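You operate a simulated robot arm through the tools that you are given. There is no shell and no other tool. Be economical: measure what you need, move in short steps, check, and stop when the job is done.

Carry out the task below with a simulated two-armed robot. There is one attempt and no reset: what you move stays moved.

JOB
Fetch the pink-tube sample package and set it on the wide deck by the crank. Fetch the black-tube sample package and set it on the wide deck by the crank. Close the catch drawer. Take the wheel chock and leave it on the steel stand. Put the yellow grade tag from the top of the wrap stand on the wide deck by the roller slot and the red grade tag on the front of the tube bench. Put the test gauge on the bed of the crease jig. Do these in any order. Set down upright: pink-tube sample package, black-tube sample package, wheel chock, grade tag.

Only the result counts: the job must be done as asked and must still hold three seconds after the hand-in. Knocking over, shifting, dropping, spilling or breaking anything else fails it.

ROBOT AND FRAMES
Two 7-joint arms with fingered hands on one trunk, on a base that drives. Base frame: it is fixed to the floor where the robot stands at the start and does not move with it; the origin is under the middle of the robot, x ahead of it, y to its left, z up; the surface under the hand at the start is at about z = 80. Readings come in cm, degrees, newtons and seconds.
The left shoulder is at the start at [5.8, 26.8, 121.5], the right one opposite. Places, roughly: bed of the crease jig (32x24 cm) [-156, -486, 90]; black-tube sample package [75, 0, 100]; catch drawer [30, -120, 80]; front of the tube bench (57x23 cm) [50, -210, 86]; grade tag [-75, -475, 75]; pink-tube sample package [75, 0, 100]; steel stand [-310, -270, 90]; test gauge [-300, -275, 100]; wheel chock (8x6x18 cm) [50, -220, 90]; wide deck by the crank (24x40 cm) [-406, 24, 102]; wide deck by the roller slot (18x15 cm) [-408, -192, 102]. Payload 5 kg a hand.
Tool frame (each hand has its own): the origin (TCP) lies between the finger pads and is the grasp point; the fingertips stand 5.2 cm ahead of it; z points along the fingers, y is the line along which they close. The gripper opens to 17.6 cm. The gripper's body begins 6.1 cm behind the TCP. The gripper is a hand of 5 fingers: y runs from the thumb to the fingers, the wrist lies at [-2.6, -15.1, -26.9] in the tool frame, and closing takes about 1.5 s.
Orientation is that of the tool frame in the base frame, as a unit quaternion [x, y, z, w]. With the fingers straight down and the wrist toward the robot, the tool's x, y and z point along [0, 1, 0], [1, 0, 0] and [0, 0, -1] of the base frame.

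CONTROLS
- The arms move only by the tool servo_tool. It takes "left_motion", "right_motion" or both (then of equal length, played together; a hand with none holds still); each is a list of rows, each a list of 6 numbers: the shift along the tool's x, y, z in m, then the turn, a rotation vector about the tool's x, y, z in degrees. In form: [[x, y, z, ax, ay, az], ...]. A call has 1 to 8 rows; each row is the pose to reach, as a shift and turn from the pose commanded when the call began, along the tool's axes at that moment. "left_hand" and "right_hand" are, for a hand that has rows, the closure, from 0 (fully open) to 1 (shut), set as the call begins (left out, the last holds). Each row takes 0.2 s and may step no farther than 5 cm and 8.6 degrees from the row before; otherwise, or with a gripper value out of range, the whole call is refused. A pose out of reach is approached as far as the arm can. The call stops where the force on the tool passes 40 N (or 10 N more than at its start, if that is more) or the arm is blocked; 0.2 s more then pass. Each finger travels about 10.8 cm/s and halts on what it meets, pressing with about 30 N; the grip force reading is that of the motor and also rises with nothing between the fingers. The clock runs only during rows and for 0.2 s after the last one: add rows that repeat a pose to give the fingers time. It gives the time, the measured TCP pose, the force on the tool (base axes), the opening and the grip force at its end, in the units of the frame above (readings bear some noise), with the torque about the TCP (base axes, N m) and any sound that the robot's microphone picked up.
- Cameras (640 x 400 px; columns grow to the right, rows downward): "scene" is now at [13.34, -4.17, 143.48]; the picture's right is [-0.61, -0.80, 0.01], its down [-0.52, 0.39, -0.76] and it looks along [0.60, -0.47, -0.65] (base axes); focal length 287 px, centre (320, 200). "left" rides on the left gripper at [-10.2, -14.2, -20.3] in its tool frame; the picture's right is [-0.79, -0.29, 0.54], its down [0.56, -0.70, 0.44] and it looks along [0.25, 0.65, 0.72] (tool axes); focal length 275 px, centre (320, 200). "right" rides on the right gripper at [10.2, -14.2, -20.3] in its tool frame; the picture's right is [-0.79, 0.29, -0.54], its down [-0.56, -0.70, 0.44] and it looks along [-0.25, 0.65, 0.72] (tool axes); focal length 275 px, centre (320, 200). There is no depth. A picture from a camera that has moved, and an enlarged one, comes with that camera's place and axes in the base frame and with its lens. The place of the scene camera against the robot may be out by one fixed shift of up to 1.8 cm in any direction.
- camera(camera): a new picture of that camera. The clock stands still meanwhile.
- move_column(by): slides the trunk up (or, below 0, down) by that many cm; the arms and the scene camera ride with it, the base frame stays. It gives what a move gives, with no picture.
- steer(legs): drives the robot by 1 to 6 legs, each [ahead, turn to the left] in cm and degrees, along the robot's own axes; the way and the turn of a leg run together, so that a leg with both is an arc; at most 150 cm and 180 degrees a leg. The arms and the cameras ride along, it lands a little off, and it stops where it bumps. It gives what a move gives.
- finger_targets(index, middle, ring, little, thumb_bend, thumb_turn, hand): sets how far each is bent, from 0 (flat) to 1 (curled in); at 0.3 the hand is open as for a grip, at 0.7 the pads meet at the TCP. One left out holds its place. A second passes; each finger stops where it meets its share of the squeeze, and holds until it gets a number again. A gripper value or a shape takes the hand back. It gives what a move gives, with no picture; readings hold the bend of each and the force on index, middle, ring, little, thumb and palm. thumb_turn goes from beside the hand (0) to across from the fingers (1), as for a grip.
- hand_shape(shape, hand): the hand has 5 fingers and takes this shape, open, in about a second: jaw (thumb against the fingers, like two jaws); tri (thumb and two fingers); tip (a fingertip pinch); poke (one finger out to press); point (the index stretched); flat (the hand flat); cup (the hand cupped); fist (a fist). The gripper value then closes the fingers along that shape, each until it touches; the sizes above hold for jaw. It gives what a move gives, with no picture.
- pan_tilt(pan, tilt): turns the head with the scene camera to pan (to the left, within 80 degrees either way) and tilt (down, from -29 to 69), counted from straight ahead of the robot. It gives what a move gives.
- enlarge(camera, box): a new picture of the part [left, top, right, bottom] of that camera's present view, enlarged. The clock stands still meanwhile.
- sign_off(): hands the job in; it is judged then, once.

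Go step by step. Nothing tells you exact positions but the pictures and the camera data: compare them with the known pose of the tool, close in by small moves and look again before you grip or let go. The budget is 196 turns and 184 pictures, counting those below and the enlarged ones. Unless the task says otherwise, let go and move clear before handing in.

The tools are called after "Request:" as name(argument=value, ...) on one line, values as JSON. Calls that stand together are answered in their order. servo_tool: Moves the arms, as the interface text tells. Its arguments: {"type":"object","properties":{"left_motion":{"type":"array"},"left_hand":{"type":"number"},"right_motion":{"type":"array"},"right_hand":{"type":"number"}},"required":[]} The other tools are called the same way: move_column (by) slides the trunk up or down; hand_shape (shape, hand) gives the hand a shape; finger_targets (index, middle, ring, little, thumb_bend, thumb_turn, hand) moves the fingers one by one; steer (legs) drives the base; pan_tilt (pan, tilt) turns the head that bears the scene camera; camera (camera) takes a picture; enlarge (camera, box) takes an enlarged picture of a part of a camera's view; sign_off () hands the job in.

At the start:

```text
clock: 0.0
left_eef_pos: [66.31, -1.79, 118.03]
left_ee_rot: [0.707, 0.707, -0.001, -0.001]
left_contact_force: [-0.2, -0.5, 0.1]
left_moment: [0.01, 0.01, 0.02]
left_grip_width: 17.59
left_gripper_force: 0.0
left_shape: jaw
left_bend: [0.3, 0.3, 0.3, 0.3, 0.3, 0.98]
left_finger forces: [0.0, 0.0, 0.0, 0.0, 0.0, 0.0]
right_eef_pos: [52.18, -75.35, 115.47]
right_ee_rot: [0.707, 0.707, 0.0, -0.001]
right_contact_force: [0.1, 0.6, 0.1]
right_moment: [0.02, 0.0, -0.04]
right_grip_width: 17.56
right_gripper_force: 0.1
right_shape: jaw
right_bend: [0.3, 0.3, 0.3, 0.3, 0.3, 0.98]
right_finger forces: [0.0, 0.0, 0.0, 0.1, 0.0, 0.0]
trunk travel left (down, up): [-37.5, 42.6]
robot x, y, heading: [-0.16, -0.08, 0.0]
head pan, tilt: [-37.3, 39.7]
```

scene: 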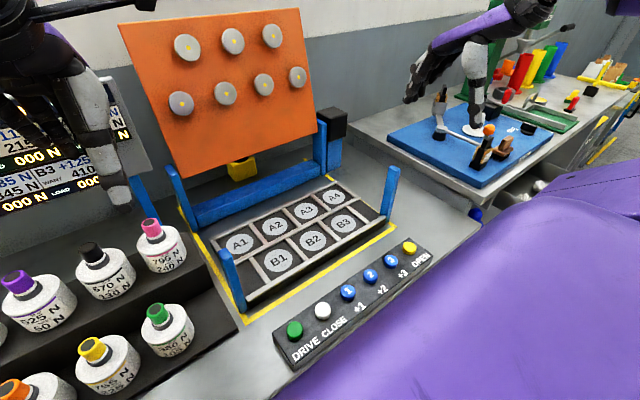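
right: 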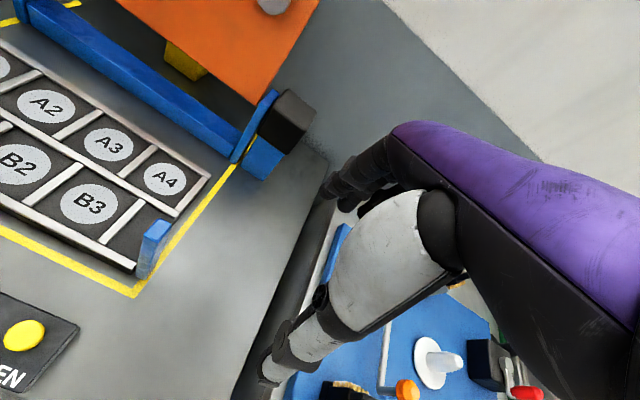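
left: 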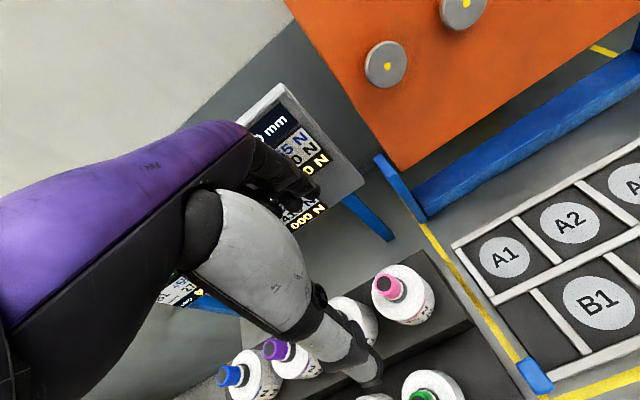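

I see a rack of capped bottles ahead of the left hand, with a pink-capped and a black-capped one near [70, 0]. I'll look around with the head before moving anything.

Request:
pan_tilt(pan=5, tilt=40)

Request:
camera(camera="scene")

Request:
pan_tilt(pan=-75, tilt=25)

Request:
camera(camera="scene")

```text
clock: 1.1
left_eef_pos: [64.57, -2.03, 119.15]
left_ee_rot: [0.709, 0.705, 0.003, 0.008]
left_contact_force: [-2.1, 0.4, 2.1]
left_moment: [0.03, -0.18, 0.04]
left_grip_width: 17.59
left_gripper_force: 0.0
left_shape: jaw
left_bend: [0.3, 0.3, 0.3, 0.3, 0.3, 0.98]
left_finger forces: [0.0, 0.0, 0.1, 0.1, 0.0, 0.0]
right_eef_pos: [50.65, -75.37, 116.21]
right_ee_rot: [0.708, 0.706, 0.006, 0.005]
right_contact_force: [-1.9, 0.2, 2.0]
right_moment: [0.0, -0.15, -0.02]
right_grip_width: 17.57
right_gripper_force: 0.0
right_shape: jaw
right_bend: [0.3, 0.3, 0.3, 0.3, 0.3, 0.97]
right_finger forces: [0.1, 0.0, 0.1, 0.0, 0.0, 0.0]
trunk travel left (down, up): [-37.5, 42.6]
robot x, y, heading: [-0.34, -0.03, -0.0]
head pan, tilt: [5.0, 40.0]
```

```text
180 pictures are left
camera scene: at [14.88, 1.75, 143.43], right [0.09, -1.0, 0.0], down [-0.65, -0.06, -0.76], along [0.75, 0.07, -0.65], focal length 287 px, centre (320, 200)
```

scene: 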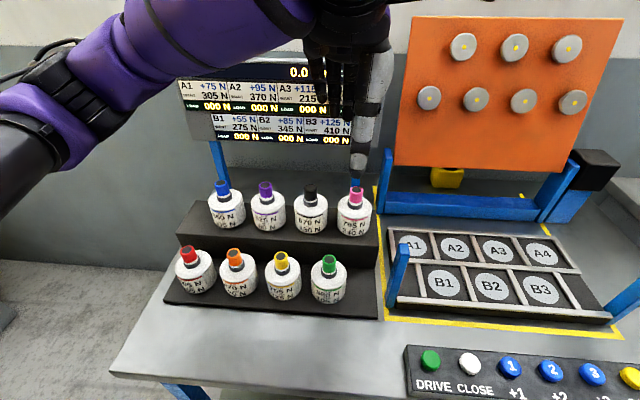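

```text
clock: 2.6
left_eef_pos: [64.7, -1.95, 118.96]
left_ee_rot: [0.709, 0.705, 0.003, 0.006]
left_contact_force: [-0.1, -0.5, 0.1]
left_moment: [0.01, 0.03, 0.0]
left_grip_width: 17.6
left_gripper_force: 0.2
left_shape: jaw
left_bend: [0.3, 0.3, 0.3, 0.3, 0.3, 0.98]
left_finger forces: [0.1, 0.0, 0.0, 0.0, 0.1, 0.1]
right_eef_pos: [50.66, -75.28, 116.0]
right_ee_rot: [0.708, 0.706, 0.005, 0.003]
right_contact_force: [0.1, -0.8, 0.4]
right_moment: [-0.02, 0.01, 0.0]
right_grip_width: 17.58
right_gripper_force: 0.1
right_shape: jaw
right_bend: [0.3, 0.3, 0.3, 0.3, 0.3, 0.97]
right_finger forces: [0.0, 0.0, 0.1, 0.0, 0.0, 0.0]
trunk travel left (down, up): [-37.5, 42.6]
robot x, y, heading: [-0.62, -0.22, 0.1]
head pan, tilt: [-75.0, 25.0]
```

```text
179 pictures are left
camera scene: at [8.99, -7.89, 145.83], right [-0.97, -0.26, 0.01], down [-0.12, 0.41, -0.9], along [0.23, -0.88, -0.43], focal length 287 px, centre (320, 200)
```

scene: 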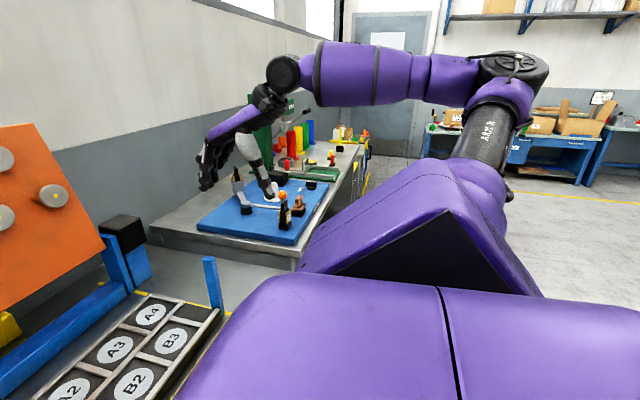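

I'll look closer at the hand shape so I know how it closes, and at the two bottles.

Request:
pan_tilt(pan=-20, tilt=20)

Request:
camera(camera="scene")

Request:
camera(camera="left")

```text
clock: 3.9
left_eef_pos: [64.74, -2.1, 118.91]
left_ee_rot: [0.709, 0.705, 0.003, 0.006]
left_contact_force: [-0.3, 0.1, 0.6]
left_moment: [0.0, -0.01, -0.03]
left_grip_width: 17.58
left_gripper_force: 0.1
left_shape: jaw
left_bend: [0.3, 0.3, 0.3, 0.3, 0.3, 0.98]
left_finger forces: [0.0, 0.0, 0.0, 0.0, 0.0, 0.0]
right_eef_pos: [50.58, -75.36, 115.91]
right_ee_rot: [0.708, 0.706, 0.004, 0.004]
right_contact_force: [-0.3, -0.4, -0.6]
right_moment: [-0.03, -0.02, 0.0]
right_grip_width: 17.6
right_gripper_force: 0.1
right_shape: jaw
right_bend: [0.3, 0.3, 0.3, 0.3, 0.3, 0.97]
right_finger forces: [0.0, 0.0, 0.0, 0.0, 0.0, 0.0]
trunk travel left (down, up): [-37.5, 42.6]
robot x, y, heading: [-0.07, 0.07, 0.1]
head pan, tilt: [-20.0, 20.0]
```

```text
178 pictures are left
camera scene: at [15.35, -2.19, 146.55], right [-0.34, -0.94, 0.0], down [-0.33, 0.12, -0.94], along [0.88, -0.32, -0.35], focal length 287 px, centre (320, 200)
```

scene: 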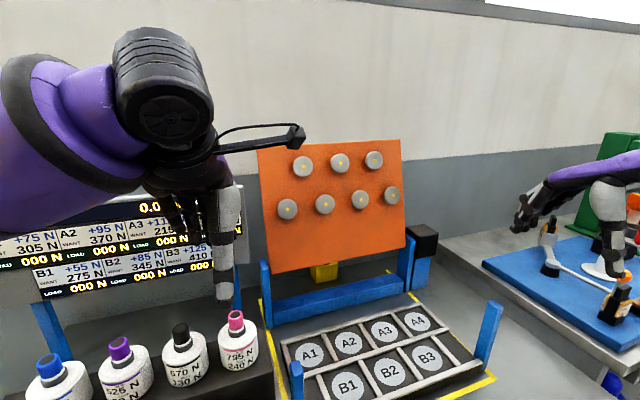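

```text
177 pictures are left
camera left: at [50.1, -12.02, 139.06], right [-0.28, -0.79, -0.54], down [-0.69, 0.56, -0.46], along [0.66, 0.25, -0.71], focal length 275 px, centre (320, 200)
```

left: 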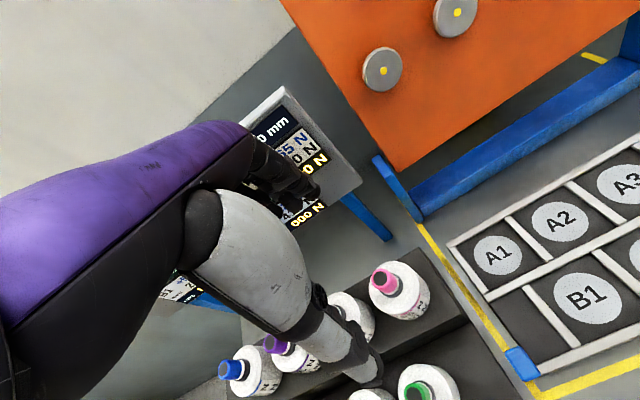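

Pink bottle is near [67.5, -2], black near [67.5, 9], cap tops near z≈100. I'll move the left hand over the black one and look.

Request:
servo_tool(left_motion=[[0.04, 0.01, 0, 0, 0, 0], [0.08, 0.02, 0, 0, 0, 0], [0.112, 0.028, 0.02, 0, 0, 0], [0.112, 0.028, 0.06, 0, 0, 0], [0.112, 0.028, 0.08, 0, 0, 0]])

Request:
camera(camera="left")

Request:
pan_tilt(pan=5, tilt=40)

Request:
camera(camera="scene")

```text
clock: 5.1
left_eef_pos: [67.41, 9.36, 111.08]
left_ee_rot: [0.708, 0.706, 0.005, 0.005]
left_contact_force: [-30.4, -3.1, 7.8]
left_moment: [0.19, -2.0, 0.16]
left_grip_width: 17.45
left_gripper_force: 0.0
left_shape: jaw
left_bend: [0.3, 0.34, 0.3, 0.3, 0.3, 0.98]
left_finger forces: [0.1, 30.3, 0.0, 0.0, 0.1, 0.0]
right_eef_pos: [50.38, -75.13, 116.14]
right_ee_rot: [0.708, 0.706, 0.005, 0.003]
right_contact_force: [-0.1, 0.7, 0.3]
right_moment: [-0.13, 0.05, -0.01]
right_grip_width: 17.56
right_gripper_force: 0.1
right_shape: jaw
right_bend: [0.3, 0.3, 0.3, 0.3, 0.3, 0.97]
right_finger forces: [0.0, 0.0, 0.1, 0.0, 0.0, 0.0]
trunk travel left (down, up): [-37.5, 42.6]
robot x, y, heading: [-0.09, -0.38, -0.1]
head pan, tilt: [-20.0, 20.0]
```

```text
176 pictures are left
camera left: at [52.76, -0.79, 131.09], right [-0.28, -0.79, -0.54], down [-0.69, 0.56, -0.45], along [0.66, 0.25, -0.71], focal length 275 px, centre (320, 200)
```

left: 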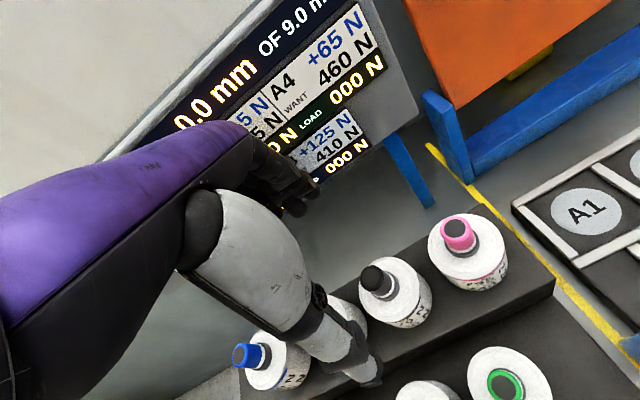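

```text
clock: 6.0
left_eef_pos: [67.29, 9.34, 111.16]
left_ee_rot: [0.707, 0.707, 0.005, 0.004]
left_contact_force: [-31.0, -2.5, 5.2]
left_moment: [0.24, -1.85, 0.28]
left_grip_width: 17.44
left_gripper_force: 0.3
left_shape: jaw
left_bend: [0.3, 0.35, 0.3, 0.3, 0.3, 0.98]
left_finger forces: [0.0, 31.5, 0.0, 0.0, 0.0, 0.0]
right_eef_pos: [50.49, -75.26, 116.19]
right_ee_rot: [0.708, 0.707, 0.006, 0.004]
right_contact_force: [0.8, 0.6, -0.1]
right_moment: [0.05, 0.02, 0.01]
right_grip_width: 17.58
right_gripper_force: 0.1
right_shape: jaw
right_bend: [0.3, 0.3, 0.3, 0.3, 0.3, 0.97]
right_finger forces: [0.1, 0.0, 0.0, 0.0, 0.0, 0.0]
trunk travel left (down, up): [-37.5, 42.6]
robot x, y, heading: [-0.47, 0.16, 0.2]
head pan, tilt: [5.0, 40.0]
```

```text
175 pictures are left
camera scene: at [14.73, 1.7, 143.45], right [0.09, -1.0, 0.0], down [-0.65, -0.06, -0.76], along [0.76, 0.07, -0.65], focal length 287 px, centre (320, 200)
```

scene: 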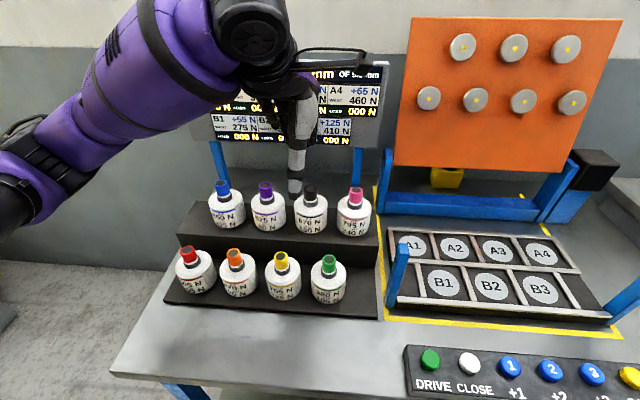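

The middle finger brushed the display behind the bottles, so I back away and pre-close the hand to about bottle width before going down.

Request:
servo_tool(left_motion=[[0, -0.04, 0, 0, 0, 0], [0, -0.05, 0, 0, 0, 0], [0, -0.05, 0, 0, 0, 0], [0, -0.05, 0, 0, 0, 0]], left_hand=0.38)

Request:
camera(camera="left")

Request:
enlarge(camera="scene", box=[160, 60, 400, 210])

```text
clock: 7.0
left_eef_pos: [62.7, 9.39, 110.87]
left_ee_rot: [0.706, 0.708, 0.004, 0.005]
left_contact_force: [1.6, -0.1, -0.9]
left_moment: [0.01, 0.1, -0.01]
left_grip_width: 10.95
left_gripper_force: 0.1
left_shape: jaw
left_bend: [0.28, 0.4, 0.37, 0.44, 0.65, 1.0]
left_finger forces: [0.0, 0.0, 0.1, 0.0, 0.0, 0.0]
right_eef_pos: [50.71, -75.26, 116.07]
right_ee_rot: [0.707, 0.707, 0.005, 0.004]
right_contact_force: [0.2, 1.1, 0.5]
right_moment: [-0.02, 0.06, 0.06]
right_grip_width: 17.59
right_gripper_force: 0.1
right_shape: jaw
right_bend: [0.3, 0.3, 0.3, 0.3, 0.3, 0.97]
right_finger forces: [0.1, 0.0, 0.1, 0.1, 0.1, 0.0]
trunk travel left (down, up): [-37.5, 42.6]
robot x, y, heading: [-0.11, 0.09, 0.1]
head pan, tilt: [5.0, 40.0]
```

```text
174 pictures are left
camera left: at [48.09, -0.79, 131.01], right [-0.28, -0.79, -0.54], down [-0.7, 0.56, -0.45], along [0.66, 0.25, -0.71], focal length 275 px, centre (320, 200)
```

left: 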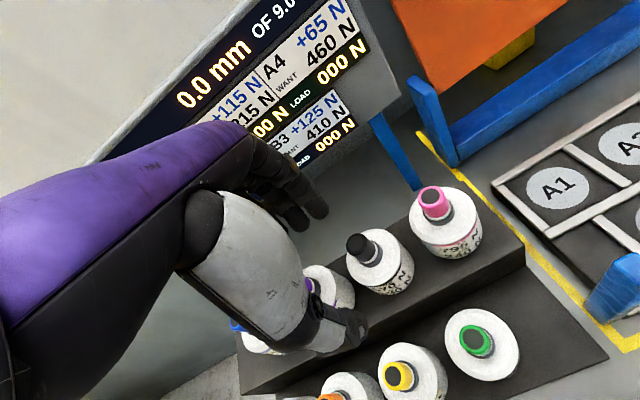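

```text
2.67 times, centred on (280, 135) of scene
camera zoom: at [15.08, 1.76, 143.41], right [0.09, -1.0, 0.0], down [-0.65, -0.06, -0.76], along [0.75, 0.07, -0.65], focal length 766 px, centre (427, 373)
```

zoom: 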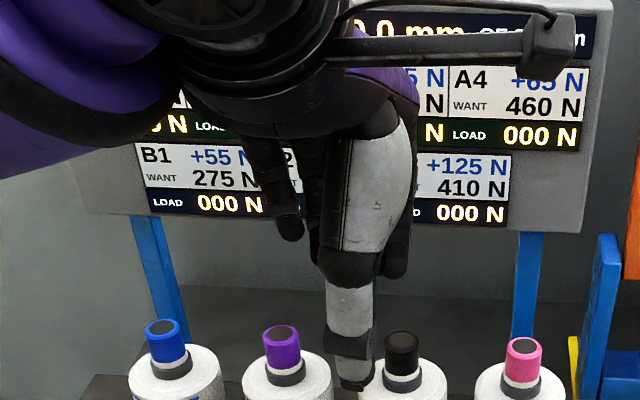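

Triangulating with the hand camera puts the black cap top at about [66.8, 8, 99.4]. I align over it and descend partly.

Request:
servo_tool(left_motion=[[-0.013, 0.03, 0, 0, 0, 0], [-0.013, 0.04, 0.02, 0, 0, 0], [-0.013, 0.04, 0.05, 0, 0, 0], [-0.013, 0.04, 0.07, 0, 0, 0], [-0.013, 0.04, 0.07, 0, 0, 0]])

Request:
camera(camera="left")

Request:
enlarge(camera="scene", box=[160, 90, 400, 240])

```text
clock: 8.2
left_eef_pos: [66.78, 8.16, 104.13]
left_ee_rot: [0.707, 0.707, 0.005, 0.004]
left_contact_force: [0.4, -0.1, 0.6]
left_moment: [0.06, -0.02, 0.02]
left_grip_width: 10.96
left_gripper_force: 0.1
left_shape: jaw
left_bend: [0.28, 0.4, 0.37, 0.44, 0.65, 1.0]
left_finger forces: [0.0, 0.0, 0.0, 0.0, 0.0, 0.1]
right_eef_pos: [50.66, -75.45, 116.03]
right_ee_rot: [0.708, 0.706, 0.005, 0.004]
right_contact_force: [0.5, -0.9, 0.5]
right_moment: [0.02, 0.0, 0.0]
right_grip_width: 17.62
right_gripper_force: 0.1
right_shape: jaw
right_bend: [0.3, 0.3, 0.3, 0.3, 0.3, 0.97]
right_finger forces: [0.0, 0.1, 0.0, 0.1, 0.1, 0.0]
trunk travel left (down, up): [-37.5, 42.6]
robot x, y, heading: [-0.25, 0.1, 0.3]
head pan, tilt: [5.0, 40.0]
```

```text
172 pictures are left
camera left: at [52.14, -2.01, 124.12], right [-0.28, -0.79, -0.54], down [-0.7, 0.56, -0.45], along [0.66, 0.25, -0.71], focal length 275 px, centre (320, 200)
```

left: 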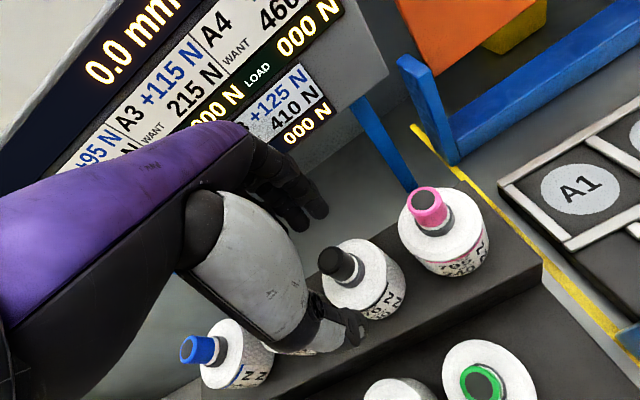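

```text
2.67 times, centred on (280, 165) of scene
camera zoom: at [15.02, 1.7, 143.42], right [0.09, -1.0, 0.0], down [-0.65, -0.06, -0.76], along [0.75, 0.07, -0.65], focal length 766 px, centre (427, 293)
```

zoom: 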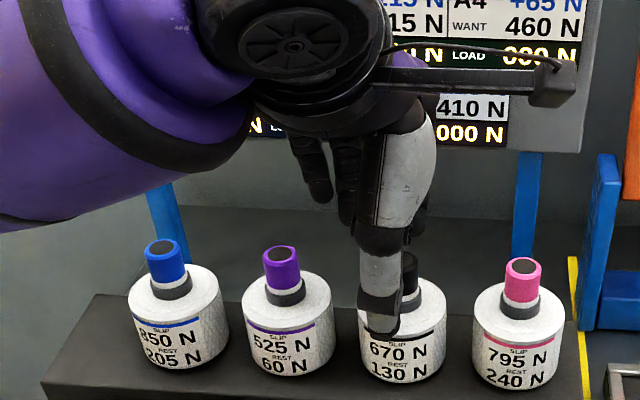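

Aligned; descending the remaining 8 cm and closing on the body.

Request:
servo_tool(left_motion=[[-0.005, 0, 0.03, 0, 0, 0], [-0.005, 0, 0.06, 0, 0, 0], [-0.005, 0, 0.085, 0, 0, 0], [-0.005, 0, 0.085, 0, 0, 0]])

Request:
camera(camera="left")

Request:
enlarge(camera="scene", box=[160, 90, 400, 240])

```text
clock: 9.2
left_eef_pos: [66.67, 7.57, 95.46]
left_ee_rot: [0.707, 0.707, 0.004, 0.004]
left_contact_force: [-0.6, -0.1, 2.4]
left_moment: [0.02, 0.16, 0.03]
left_grip_width: 10.97
left_gripper_force: 0.0
left_shape: jaw
left_bend: [0.28, 0.4, 0.37, 0.44, 0.65, 1.0]
left_finger forces: [0.0, 0.0, 0.0, 0.0, 2.5, 0.1]
right_eef_pos: [50.7, -75.27, 116.12]
right_ee_rot: [0.708, 0.706, 0.005, 0.003]
right_contact_force: [0.0, -0.1, 0.0]
right_moment: [0.0, 0.0, -0.06]
right_grip_width: 17.59
right_gripper_force: 0.1
right_shape: jaw
right_bend: [0.3, 0.3, 0.3, 0.3, 0.3, 0.97]
right_finger forces: [0.0, 0.1, 0.0, 0.1, 0.0, 0.0]
trunk travel left (down, up): [-37.5, 42.6]
robot x, y, heading: [-0.14, 0.12, -0.1]
head pan, tilt: [5.0, 40.0]
```

```text
170 pictures are left
camera left: at [52.09, -2.51, 115.42], right [-0.28, -0.79, -0.54], down [-0.7, 0.56, -0.45], along [0.66, 0.25, -0.71], focal length 275 px, centre (320, 200)
```

left: 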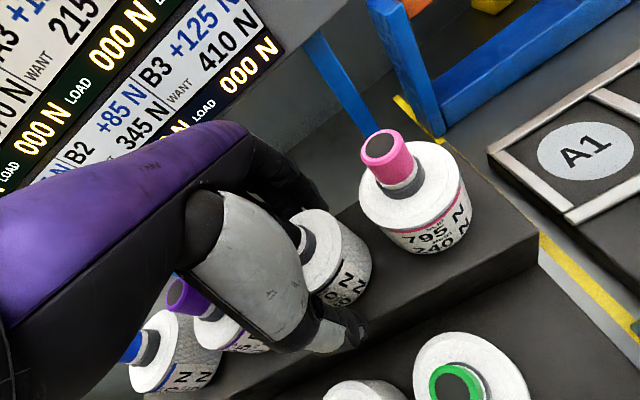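

```text
2.67 times, centred on (280, 165) of scene
camera zoom: at [14.99, 1.77, 143.43], right [0.09, -1.0, 0.0], down [-0.65, -0.06, -0.76], along [0.75, 0.07, -0.65], focal length 766 px, centre (427, 293)
```

zoom: 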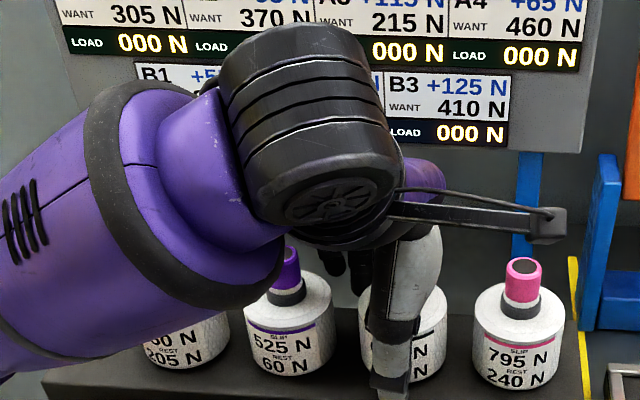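

The hand straddles the bottle, thumb just touching. Closing.

Request:
servo_tool(left_motion=[[0, 0, 0, 0, 0, 0], [0, 0, 0, 0, 0, 0], [0, 0, 0, 0, 0, 0], [0, 0, 0, 0, 0, 0], [0, 0, 0, 0, 0, 0], [0, 0, 0, 0, 0, 0]], left_hand=0.8)

Request:
camera(camera="left")

```text
clock: 10.6
left_eef_pos: [66.65, 7.69, 95.38]
left_ee_rot: [0.707, 0.707, 0.004, 0.004]
left_contact_force: [-5.3, -0.7, 2.6]
left_moment: [-0.01, 0.45, 0.22]
left_grip_width: 9.49
left_gripper_force: 30.0
left_shape: jaw
left_bend: [0.74, 0.44, 0.45, 0.43, 0.67, 1.0]
left_finger forces: [13.5, 7.2, 0.0, 0.0, 26.6, 0.0]
right_eef_pos: [50.59, -75.38, 116.12]
right_ee_rot: [0.707, 0.707, 0.005, 0.003]
right_contact_force: [-0.1, -0.3, 0.4]
right_moment: [0.0, -0.03, -0.01]
right_grip_width: 17.6
right_gripper_force: 0.0
right_shape: jaw
right_bend: [0.3, 0.3, 0.3, 0.3, 0.3, 0.97]
right_finger forces: [0.0, 0.0, 0.1, 0.0, 0.0, 0.0]
trunk travel left (down, up): [-37.5, 42.6]
robot x, y, heading: [0.08, -0.16, -0.2]
head pan, tilt: [5.0, 40.0]
```

```text
168 pictures are left
camera left: at [52.09, -2.53, 115.43], right [-0.28, -0.79, -0.54], down [-0.7, 0.56, -0.45], along [0.66, 0.25, -0.71], focal length 275 px, centre (320, 200)
```

left: 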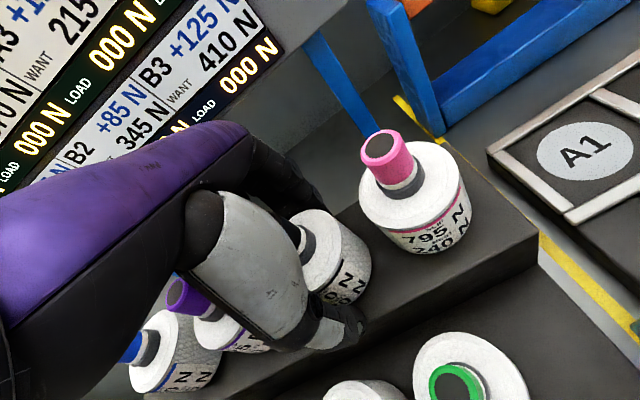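

Grip holds (30 N). Lifting a little while easing back from the display.

Request:
servo_tool(left_motion=[[0, 0, -0.02, 0, 0, 0], [0, -0.003, -0.05, 0, 0, 0], [0, -0.01, -0.08, 0, 0, 0], [0, -0.03, -0.12, 0, 0, 0], [0, -0.05, -0.15, 0, 0, 0]])

Request:
camera(camera="left")

Request:
camera(camera="scene")

```text
clock: 11.8
left_eef_pos: [61.49, 7.52, 110.44]
left_ee_rot: [0.707, 0.707, 0.005, 0.004]
left_contact_force: [-1.1, -0.6, -3.3]
left_moment: [0.02, -0.12, 0.02]
left_grip_width: 8.01
left_gripper_force: 29.8
left_shape: jaw
left_bend: [0.74, 0.47, 0.45, 0.43, 0.72, 1.0]
left_finger forces: [13.6, 0.4, 0.1, 0.0, 14.2, 0.0]
right_eef_pos: [50.72, -75.3, 116.04]
right_ee_rot: [0.707, 0.707, 0.005, 0.004]
right_contact_force: [-0.9, 0.1, 0.2]
right_moment: [0.02, -0.1, -0.02]
right_grip_width: 17.6
right_gripper_force: 0.1
right_shape: jaw
right_bend: [0.3, 0.3, 0.3, 0.3, 0.3, 0.97]
right_finger forces: [0.0, 0.0, 0.0, 0.0, 0.0, 0.0]
trunk travel left (down, up): [-37.5, 42.6]
robot x, y, heading: [0.25, -0.34, -0.0]
head pan, tilt: [5.0, 40.0]
```

```text
167 pictures are left
camera left: at [46.91, -2.67, 130.43], right [-0.28, -0.79, -0.54], down [-0.7, 0.56, -0.45], along [0.66, 0.25, -0.71], focal length 275 px, centre (320, 200)
```

left: 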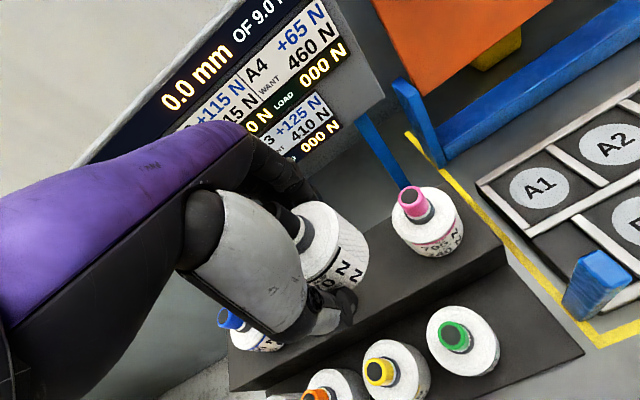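

```text
166 pictures are left
camera scene: at [14.97, 1.72, 143.42], right [0.09, -1.0, 0.0], down [-0.65, -0.06, -0.76], along [0.75, 0.07, -0.65], focal length 287 px, centre (320, 200)
```

scene: 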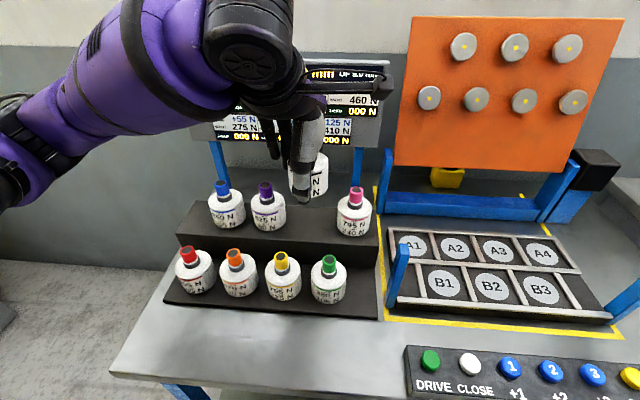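

Black bottle is lifted cleanly. I move the left hand aside to the left and up, and bring the right hand across toward the pink bottle.

Request:
servo_tool(left_motion=[[0.03, -0.02, -0.02, 0, 0, 0], [0.07, -0.04, -0.04, 0, 0, 0], [0.11, -0.06, -0.05, 0, 0, 0], [0.155, -0.07, -0.05, 0, 0, 0], [0.2, -0.075, -0.05, 0, 0, 0], [0.24, -0.08, -0.05, 0, 0, 0], [0.28, -0.09, -0.05, 0, 0, 0], [0.28, -0.09, -0.05, 0, 0, 0]], right_motion=[[0.04, 0, -0.02, 0, 0, 0], [0.085, 0, -0.04, 0, 0, 0], [0.13, 0.01, -0.04, 0, 0, 0], [0.175, 0.02, -0.04, 0, 0, 0], [0.22, 0.03, -0.04, 0, 0, 0], [0.265, 0.04, -0.04, 0, 0, 0], [0.31, 0.05, -0.04, 0, 0, 0], [0.355, 0.05, -0.04, 0, 0, 0]], right_hand=0.38)

Request:
servo_tool(right_motion=[[0.045, 0, 0, 0, 0, 0], [0.09, 0, 0, 0, 0, 0], [0.135, 0, 0, 0, 0, 0], [0.18, 0, 0, 0, 0, 0], [0.225, 0, 0, 0, 0, 0], [0.27, 0.02, 0, 0, 0, 0], [0.315, 0.04, 0.03, 0, 0, 0], [0.36, 0.05, 0.06, 0, 0, 0]])

Request:
camera(camera="right")

Request:
camera(camera="scene")

```text
clock: 13.6
left_eef_pos: [52.45, 35.5, 115.45]
left_ee_rot: [0.707, 0.707, 0.005, 0.004]
left_contact_force: [0.7, 0.3, -4.0]
left_moment: [-0.03, 0.07, -0.01]
left_grip_width: 8.04
left_gripper_force: 29.7
left_shape: jaw
left_bend: [0.74, 0.47, 0.45, 0.43, 0.72, 1.0]
left_finger forces: [13.4, 0.6, 0.0, 0.1, 13.9, 0.1]
right_eef_pos: [55.73, -39.82, 120.04]
right_ee_rot: [0.708, 0.707, 0.004, 0.003]
right_contact_force: [0.8, 0.7, 1.0]
right_moment: [-0.04, 0.07, 0.01]
right_grip_width: 10.94
right_gripper_force: 0.0
right_shape: jaw
right_bend: [0.28, 0.4, 0.37, 0.44, 0.65, 1.0]
right_finger forces: [0.1, 0.0, 0.0, 0.1, 0.0, 0.0]
trunk travel left (down, up): [-37.5, 42.6]
robot x, y, heading: [-0.21, -0.09, 0.2]
head pan, tilt: [5.0, 40.0]
```

```text
refused: row 7 steps farther than a row can; nothing moved
```

```text
165 pictures are left
camera right: at [41.26, -29.66, 140.18], right [0.28, -0.79, 0.54], down [-0.7, -0.56, -0.45], along [0.66, -0.25, -0.71], focal length 275 px, centre (320, 200)
```

right: 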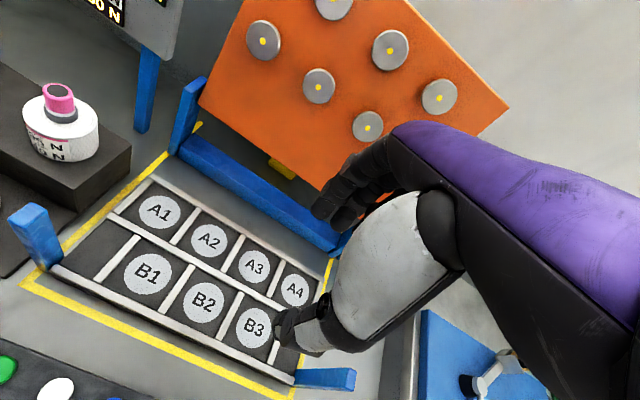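

```text
164 pictures are left
camera scene: at [15.09, 1.8, 143.4], right [0.09, -1.0, 0.0], down [-0.65, -0.06, -0.76], along [0.75, 0.07, -0.65], focal length 287 px, centre (320, 200)
```

scene: 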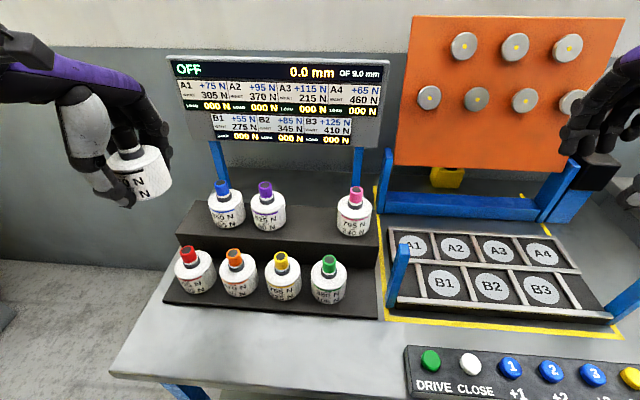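

Row limit; I redo the right-hand travel with smaller steps and hover short of the pink bottle.

Request:
servo_tool(right_motion=[[0.045, 0, 0, 0, 0, 0], [0.09, 0, 0, 0, 0, 0], [0.135, 0, 0, 0, 0, 0], [0.18, 0, 0, 0, 0, 0], [0.225, 0, 0, 0, 0, 0], [0.27, 0.01, 0, 0, 0, 0], [0.315, 0.02, 0, 0, 0, 0], [0.355, 0.04, 0.02, 0, 0, 0]])

Request:
servo_tool(right_motion=[[0.01, 0.02, 0.03, 0, 0, 0], [0.02, 0.04, 0.06, 0, 0, 0], [0.02, 0.065, 0.08, 0, 0, 0], [0.02, 0.07, 0.1, 0, 0, 0], [0.02, 0.07, 0.12, 0, 0, 0]])

Request:
camera(camera="right")

Request:
enlarge(camera="scene", box=[240, 90, 480, 240])

```text
clock: 15.3
left_eef_pos: [52.9, 35.28, 115.06]
left_ee_rot: [0.706, 0.708, 0.002, 0.0]
left_contact_force: [6.3, -3.6, -7.4]
left_moment: [0.22, 0.68, -0.06]
left_grip_width: 8.0
left_gripper_force: 30.0
left_shape: jaw
left_bend: [0.74, 0.47, 0.45, 0.43, 0.73, 1.0]
left_finger forces: [13.6, 0.6, 0.1, 0.1, 13.8, 0.1]
right_eef_pos: [58.16, -11.33, 119.36]
right_ee_rot: [0.709, 0.706, 0.002, 0.0]
right_contact_force: [6.2, -2.6, -8.2]
right_moment: [0.52, 0.64, 0.18]
right_grip_width: 10.91
right_gripper_force: 0.0
right_shape: jaw
right_bend: [0.28, 0.4, 0.37, 0.44, 0.65, 1.0]
right_finger forces: [0.1, 0.1, 0.1, 0.1, 0.0, 0.0]
right hand out of reach, approached as far as the arm can: row 7, 8
trunk travel left (down, up): [-37.5, 42.6]
robot x, y, heading: [0.11, 0.07, -0.1]
head pan, tilt: [5.0, 40.0]
```

```text
clock: 16.6
left_eef_pos: [52.17, 35.54, 115.71]
left_ee_rot: [0.707, 0.708, 0.006, 0.005]
left_contact_force: [-2.9, -0.1, -1.3]
left_moment: [0.02, -0.13, 0.02]
left_grip_width: 8.01
left_gripper_force: 29.5
left_shape: jaw
left_bend: [0.74, 0.47, 0.45, 0.43, 0.72, 1.0]
left_finger forces: [13.5, 0.5, 0.1, 0.0, 13.9, 0.1]
right_eef_pos: [64.15, -11.08, 111.94]
right_ee_rot: [0.707, 0.707, 0.005, 0.005]
right_contact_force: [-1.4, 0.8, 1.4]
right_moment: [-0.09, -0.18, -0.03]
right_grip_width: 10.92
right_gripper_force: 0.1
right_shape: jaw
right_bend: [0.28, 0.4, 0.37, 0.44, 0.65, 1.0]
right_finger forces: [0.1, 0.0, 0.0, 0.0, 0.1, 0.0]
right hand out of reach, approached as far as the arm can: row 1, 2, 3, 4, 5
trunk travel left (down, up): [-37.5, 42.6]
robot x, y, heading: [-0.36, 0.09, -0.1]
head pan, tilt: [5.0, 40.0]
```

```text
163 pictures are left
camera right: at [49.51, -0.97, 131.93], right [0.28, -0.79, 0.54], down [-0.69, -0.56, -0.45], along [0.66, -0.25, -0.71], focal length 275 px, centre (320, 200)
```

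right: 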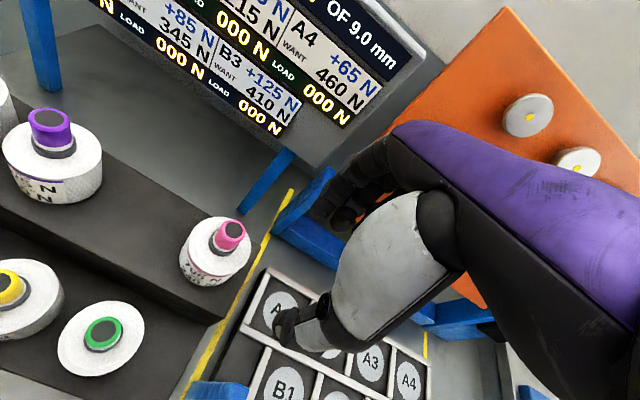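

```text
2.67 times, centred on (360, 165) of scene
camera zoom: at [14.77, 1.81, 143.49], right [0.09, -1.0, 0.0], down [-0.65, -0.06, -0.76], along [0.76, 0.07, -0.65], focal length 766 px, centre (213, 293)
```

zoom: 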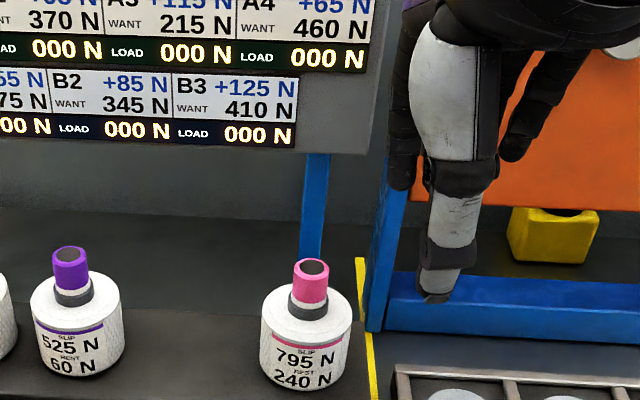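

The right arm cannot reach that far across, so I pull the hand back and up, and will turn the robot 12° left.

Request:
servo_tool(right_motion=[[-0.02, -0.03, -0.02, 0, 0, 0], [-0.04, -0.05, -0.04, 0, 0, 0], [-0.06, -0.06, -0.05, 0, 0, 0], [-0.06, -0.06, -0.05, 0, 0, 0]])

Request:
steer(legs=[[0, 13]])

Request:
camera(camera="right")

Request:
camera(camera="scene")

```text
clock: 17.6
left_eef_pos: [52.68, 35.35, 115.28]
left_ee_rot: [0.706, 0.708, 0.002, 0.002]
left_contact_force: [2.8, 0.4, -3.7]
left_moment: [-0.06, 0.4, -0.08]
left_grip_width: 8.0
left_gripper_force: 29.4
left_shape: jaw
left_bend: [0.74, 0.47, 0.45, 0.43, 0.73, 1.0]
left_finger forces: [13.6, 0.6, 0.0, 0.1, 13.8, 0.0]
right_eef_pos: [58.6, -17.3, 116.25]
right_ee_rot: [0.707, 0.707, 0.003, 0.002]
right_contact_force: [2.5, -0.5, -2.5]
right_moment: [0.05, 0.42, 0.08]
right_grip_width: 10.93
right_gripper_force: 0.0
right_shape: jaw
right_bend: [0.28, 0.4, 0.37, 0.44, 0.65, 1.0]
right_finger forces: [0.0, 0.0, 0.0, 0.0, 0.0, 0.1]
trunk travel left (down, up): [-37.5, 42.6]
robot x, y, heading: [0.25, 0.08, -0.1]
head pan, tilt: [5.0, 40.0]
```

```text
clock: 19.3
left_eef_pos: [39.48, 46.12, 117.2]
left_ee_rot: [0.618, 0.786, 0.014, 0.017]
left_contact_force: [-4.8, 4.2, -1.7]
left_moment: [-0.47, -0.6, 0.02]
left_grip_width: 8.02
left_gripper_force: 30.0
left_shape: jaw
left_bend: [0.74, 0.47, 0.45, 0.43, 0.73, 1.0]
left_finger forces: [13.7, 0.8, 0.0, 0.0, 14.6, 0.0]
right_eef_pos: [56.7, -4.32, 118.42]
right_ee_rot: [0.623, 0.782, 0.018, 0.015]
right_contact_force: [-7.1, 1.9, 3.6]
right_moment: [-0.26, -0.83, -0.2]
right_grip_width: 10.9
right_gripper_force: 0.1
right_shape: jaw
right_bend: [0.28, 0.4, 0.37, 0.44, 0.65, 1.0]
right_finger forces: [0.0, 0.0, 0.0, 0.0, 0.1, 0.0]
trunk travel left (down, up): [-37.5, 42.6]
robot x, y, heading: [-0.39, -0.34, 12.2]
head pan, tilt: [5.0, 40.0]
stopped in leg 1: the robot was blocked; the commanded pose is now the measured one
```

```text
161 pictures are left
camera right: at [39.53, 2.23, 137.99], right [0.43, -0.71, 0.55], down [-0.54, -0.7, -0.47], along [0.72, -0.09, -0.68], focal length 275 px, centre (320, 200)
```

right: 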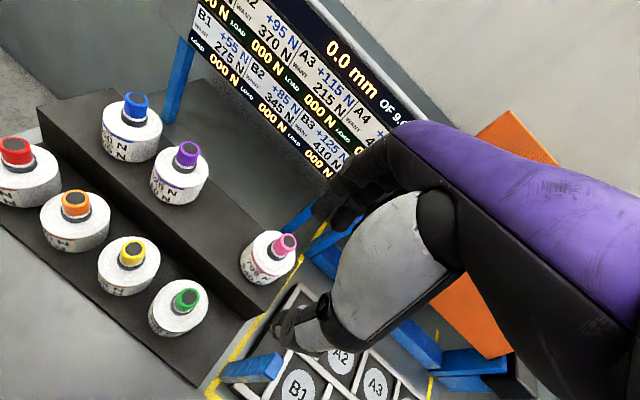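

```text
160 pictures are left
camera scene: at [13.45, 4.85, 143.49], right [0.29, -0.96, 0.0], down [-0.62, -0.19, -0.76], along [0.73, 0.22, -0.65], focal length 287 px, centre (320, 200)
```

scene: 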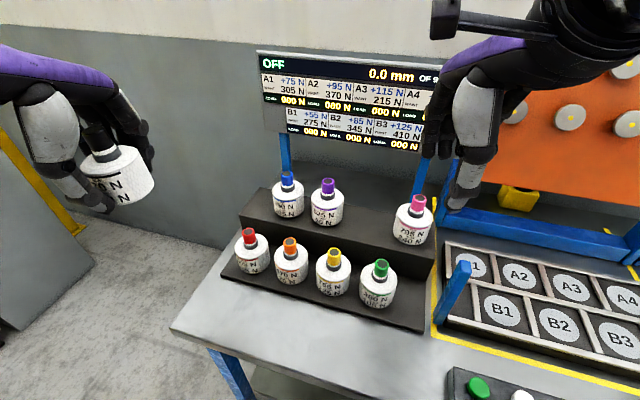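

Blocked at 12° of heading but nothing looks disturbed; pink is now at about [66.8, -2.6] and in reach. I approach it, undoing most of the yaw.

Request:
servo_tool(right_motion=[[0, 0.03, 0, 0, 0, 4], [-0.001, 0.06, 0.02, 0, 0, 8], [-0.002, 0.09, 0.05, 0, 0, 8], [-0.003, 0.102, 0.09, 0, 0, 8], [-0.003, 0.102, 0.13, 0, 0, 8], [-0.003, 0.102, 0.14, 0, 0, 8]])

Request:
camera(camera="right")

Request:
enlarge(camera="scene", box=[300, 110, 540, 260])

```text
clock: 20.7
left_eef_pos: [40.07, 45.74, 116.86]
left_ee_rot: [0.619, 0.785, 0.013, 0.014]
left_contact_force: [0.2, -1.6, -1.8]
left_moment: [0.19, 0.06, 0.0]
left_grip_width: 8.02
left_gripper_force: 29.9
left_shape: jaw
left_bend: [0.74, 0.47, 0.45, 0.43, 0.73, 1.0]
left_finger forces: [13.8, 0.6, 0.1, 0.0, 14.5, 0.1]
right_eef_pos: [67.9, -2.62, 104.32]
right_ee_rot: [0.677, 0.736, 0.017, 0.01]
right_contact_force: [0.9, -0.4, 1.1]
right_moment: [0.12, 0.1, 0.02]
right_grip_width: 10.94
right_gripper_force: 0.1
right_shape: jaw
right_bend: [0.28, 0.4, 0.37, 0.44, 0.65, 1.0]
right_finger forces: [0.0, 0.0, 0.0, 0.0, 0.0, 0.1]
trunk travel left (down, up): [-37.5, 42.6]
robot x, y, heading: [-0.6, -0.5, 12.2]
head pan, tilt: [5.0, 40.0]
```

```text
159 pictures are left
camera right: at [52.13, 6.17, 124.1], right [0.33, -0.77, 0.55], down [-0.64, -0.61, -0.47], along [0.7, -0.19, -0.69], focal length 275 px, centre (320, 200)
```

right: 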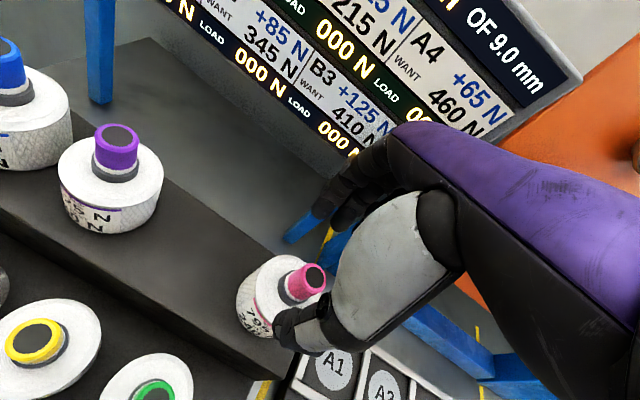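

```text
2.67 times, centred on (420, 185) of scene
camera zoom: at [14.17, 4.51, 143.43], right [0.29, -0.96, 0.0], down [-0.62, -0.19, -0.76], along [0.72, 0.22, -0.65], focal length 766 px, centre (53, 240)
```

zoom: 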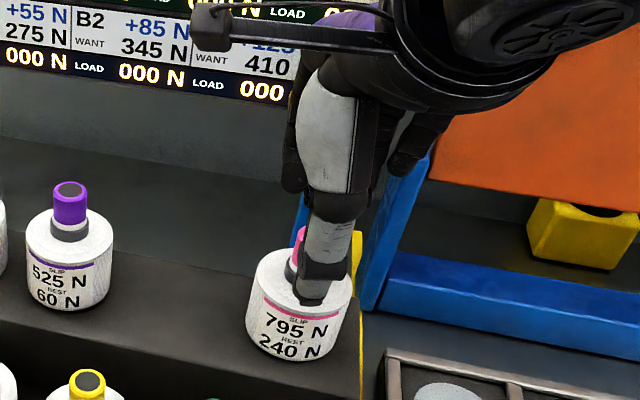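

Bottle axis reads about [67.2, -3.7]; I shift a bit and descend to the body, compensating the slight tilt.

Request:
servo_tool(right_motion=[[-0.009, -0.009, 0.01, 0, 0, 0], [-0.009, -0.011, 0.04, 0, 0, 0], [-0.009, -0.013, 0.07, 0, 0, 0], [-0.009, -0.014, 0.088, 0, 0, 0], [-0.009, -0.014, 0.088, 0, 0, 0]])

Request:
camera(camera="right")

Request:
enlarge(camera="scene", box=[300, 110, 540, 260])

```text
clock: 21.9
left_eef_pos: [39.97, 45.78, 116.94]
left_ee_rot: [0.619, 0.785, 0.013, 0.013]
left_contact_force: [-0.3, 0.1, -2.4]
left_moment: [0.01, -0.07, 0.03]
left_grip_width: 8.01
left_gripper_force: 29.6
left_shape: jaw
left_bend: [0.74, 0.47, 0.45, 0.43, 0.73, 1.0]
left_finger forces: [13.8, 0.8, 0.1, 0.0, 14.5, 0.0]
right_eef_pos: [66.71, -3.45, 95.62]
right_ee_rot: [0.677, 0.736, 0.016, 0.011]
right_contact_force: [-0.9, 0.4, 1.0]
right_moment: [-0.01, -0.05, -0.01]
right_grip_width: 10.94
right_gripper_force: 0.0
right_shape: jaw
right_bend: [0.28, 0.4, 0.37, 0.44, 0.65, 1.0]
right_finger forces: [0.0, 0.1, 0.0, 0.0, 0.0, 0.1]
trunk travel left (down, up): [-37.5, 42.6]
robot x, y, heading: [-0.76, -0.08, 12.4]
head pan, tilt: [5.0, 40.0]
```

```text
157 pictures are left
camera right: at [50.89, 5.36, 115.43], right [0.33, -0.77, 0.55], down [-0.64, -0.61, -0.47], along [0.7, -0.19, -0.69], focal length 275 px, centre (320, 200)
```

right: 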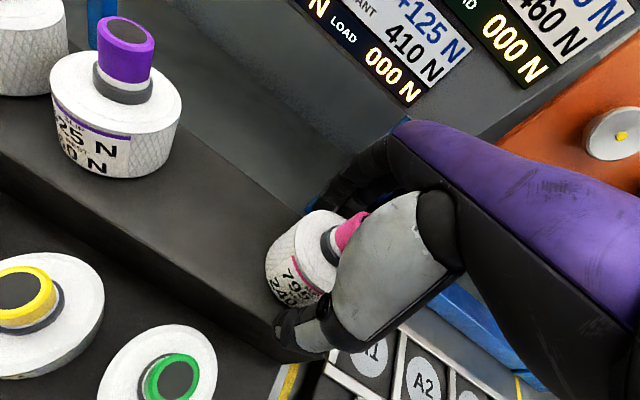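

```text
2.67 times, centred on (420, 185) of scene
camera zoom: at [14.08, 4.59, 143.43], right [0.29, -0.96, 0.0], down [-0.62, -0.19, -0.76], along [0.72, 0.22, -0.65], focal length 766 px, centre (53, 240)
```

zoom: 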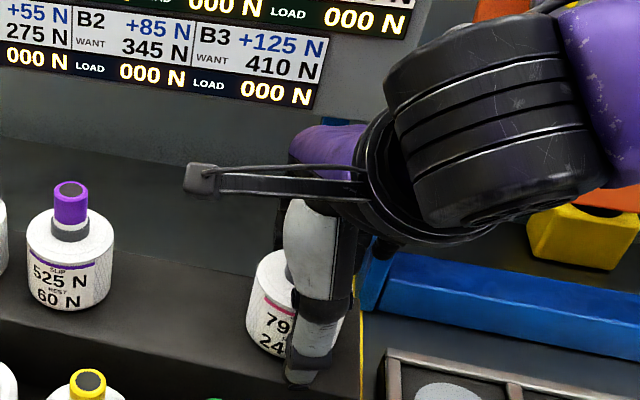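

Straddling well, no contact forces. Closing the right hand.

Request:
servo_tool(right_motion=[[0, 0, 0, 0, 0, 0], [0, 0, 0, 0, 0, 0], [0, 0, 0, 0, 0, 0], [0, 0, 0, 0, 0, 0], [0, 0, 0, 0, 0, 0], [0, 0, 0, 0, 0, 0]], right_hand=0.8)

Request:
servo_tool(right_motion=[[0, -0.002, -0.02, 0, 0, 0], [0, -0.004, -0.05, 0, 0, 0], [0, -0.01, -0.08, 0, 0, 0], [0, -0.03, -0.12, 0, 0, 0], [0, -0.05, -0.15, 0, 0, 0], [0, -0.08, -0.18, 0, 0, 0]])

Request:
camera(camera="right")

Request:
camera(camera="scene")

```text
clock: 23.3
left_eef_pos: [40.03, 45.79, 116.98]
left_ee_rot: [0.62, 0.784, 0.013, 0.014]
left_contact_force: [-0.1, -0.9, -2.4]
left_moment: [0.02, -0.05, -0.02]
left_grip_width: 7.99
left_gripper_force: 30.1
left_shape: jaw
left_bend: [0.74, 0.47, 0.45, 0.43, 0.73, 1.0]
left_finger forces: [13.8, 0.8, 0.0, 0.0, 14.6, 0.0]
right_eef_pos: [66.73, -3.45, 95.54]
right_ee_rot: [0.676, 0.737, 0.015, 0.011]
right_contact_force: [-27.1, -2.5, -3.7]
right_moment: [-0.09, 1.32, -0.26]
right_grip_width: 7.62
right_gripper_force: 29.9
right_shape: jaw
right_bend: [0.75, 0.57, 0.54, 0.5, 0.67, 1.0]
right_finger forces: [6.7, 0.4, 0.0, 0.0, 34.7, 0.1]
trunk travel left (down, up): [-37.5, 42.6]
robot x, y, heading: [-0.51, -0.13, 12.0]
head pan, tilt: [5.0, 40.0]
```

```text
clock: 24.7
left_eef_pos: [39.81, 45.79, 117.04]
left_ee_rot: [0.619, 0.785, 0.013, 0.014]
left_contact_force: [-1.8, 0.6, -1.3]
left_moment: [-0.02, -0.26, 0.04]
left_grip_width: 7.99
left_gripper_force: 30.1
left_shape: jaw
left_bend: [0.74, 0.47, 0.45, 0.43, 0.73, 1.0]
left_finger forces: [13.7, 0.6, 0.0, 0.0, 14.5, 0.0]
right_eef_pos: [57.96, -4.36, 113.55]
right_ee_rot: [0.676, 0.736, 0.017, 0.012]
right_contact_force: [-2.7, 0.1, -1.3]
right_moment: [-0.05, -0.31, -0.06]
right_grip_width: 7.21
right_gripper_force: 30.0
right_shape: jaw
right_bend: [0.74, 0.54, 0.54, 0.5, 0.71, 1.0]
right_finger forces: [15.9, 6.4, 0.0, 0.0, 23.3, 0.0]
trunk travel left (down, up): [-37.5, 42.6]
robot x, y, heading: [-0.41, 0.04, 11.7]
head pan, tilt: [5.0, 40.0]
```

```text
155 pictures are left
camera right: at [42.08, 4.41, 133.23], right [0.33, -0.77, 0.55], down [-0.63, -0.61, -0.47], along [0.7, -0.19, -0.69], focal length 275 px, centre (320, 200)
```

right: 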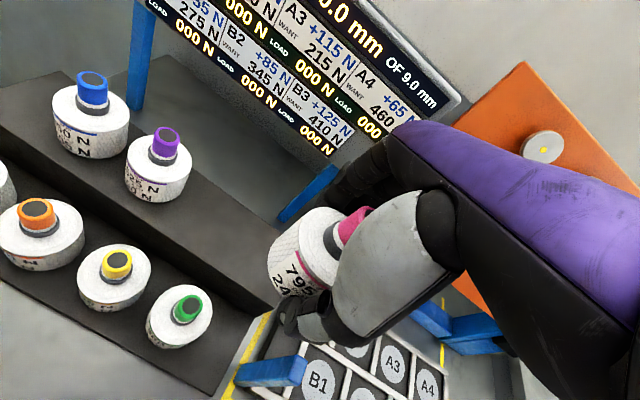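

```text
154 pictures are left
camera scene: at [13.86, 4.62, 143.47], right [0.29, -0.96, 0.0], down [-0.62, -0.19, -0.76], along [0.72, 0.22, -0.65], focal length 287 px, centre (320, 200)
```

scene: 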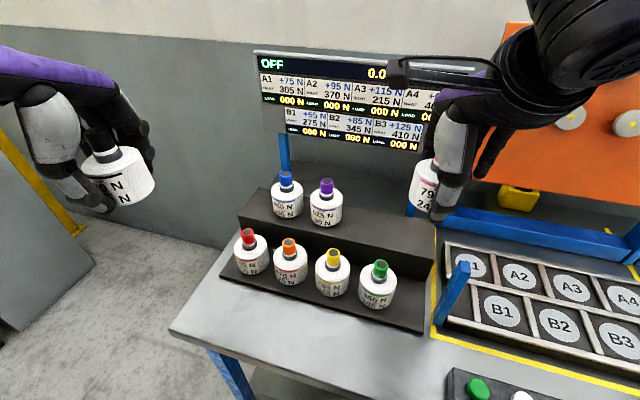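

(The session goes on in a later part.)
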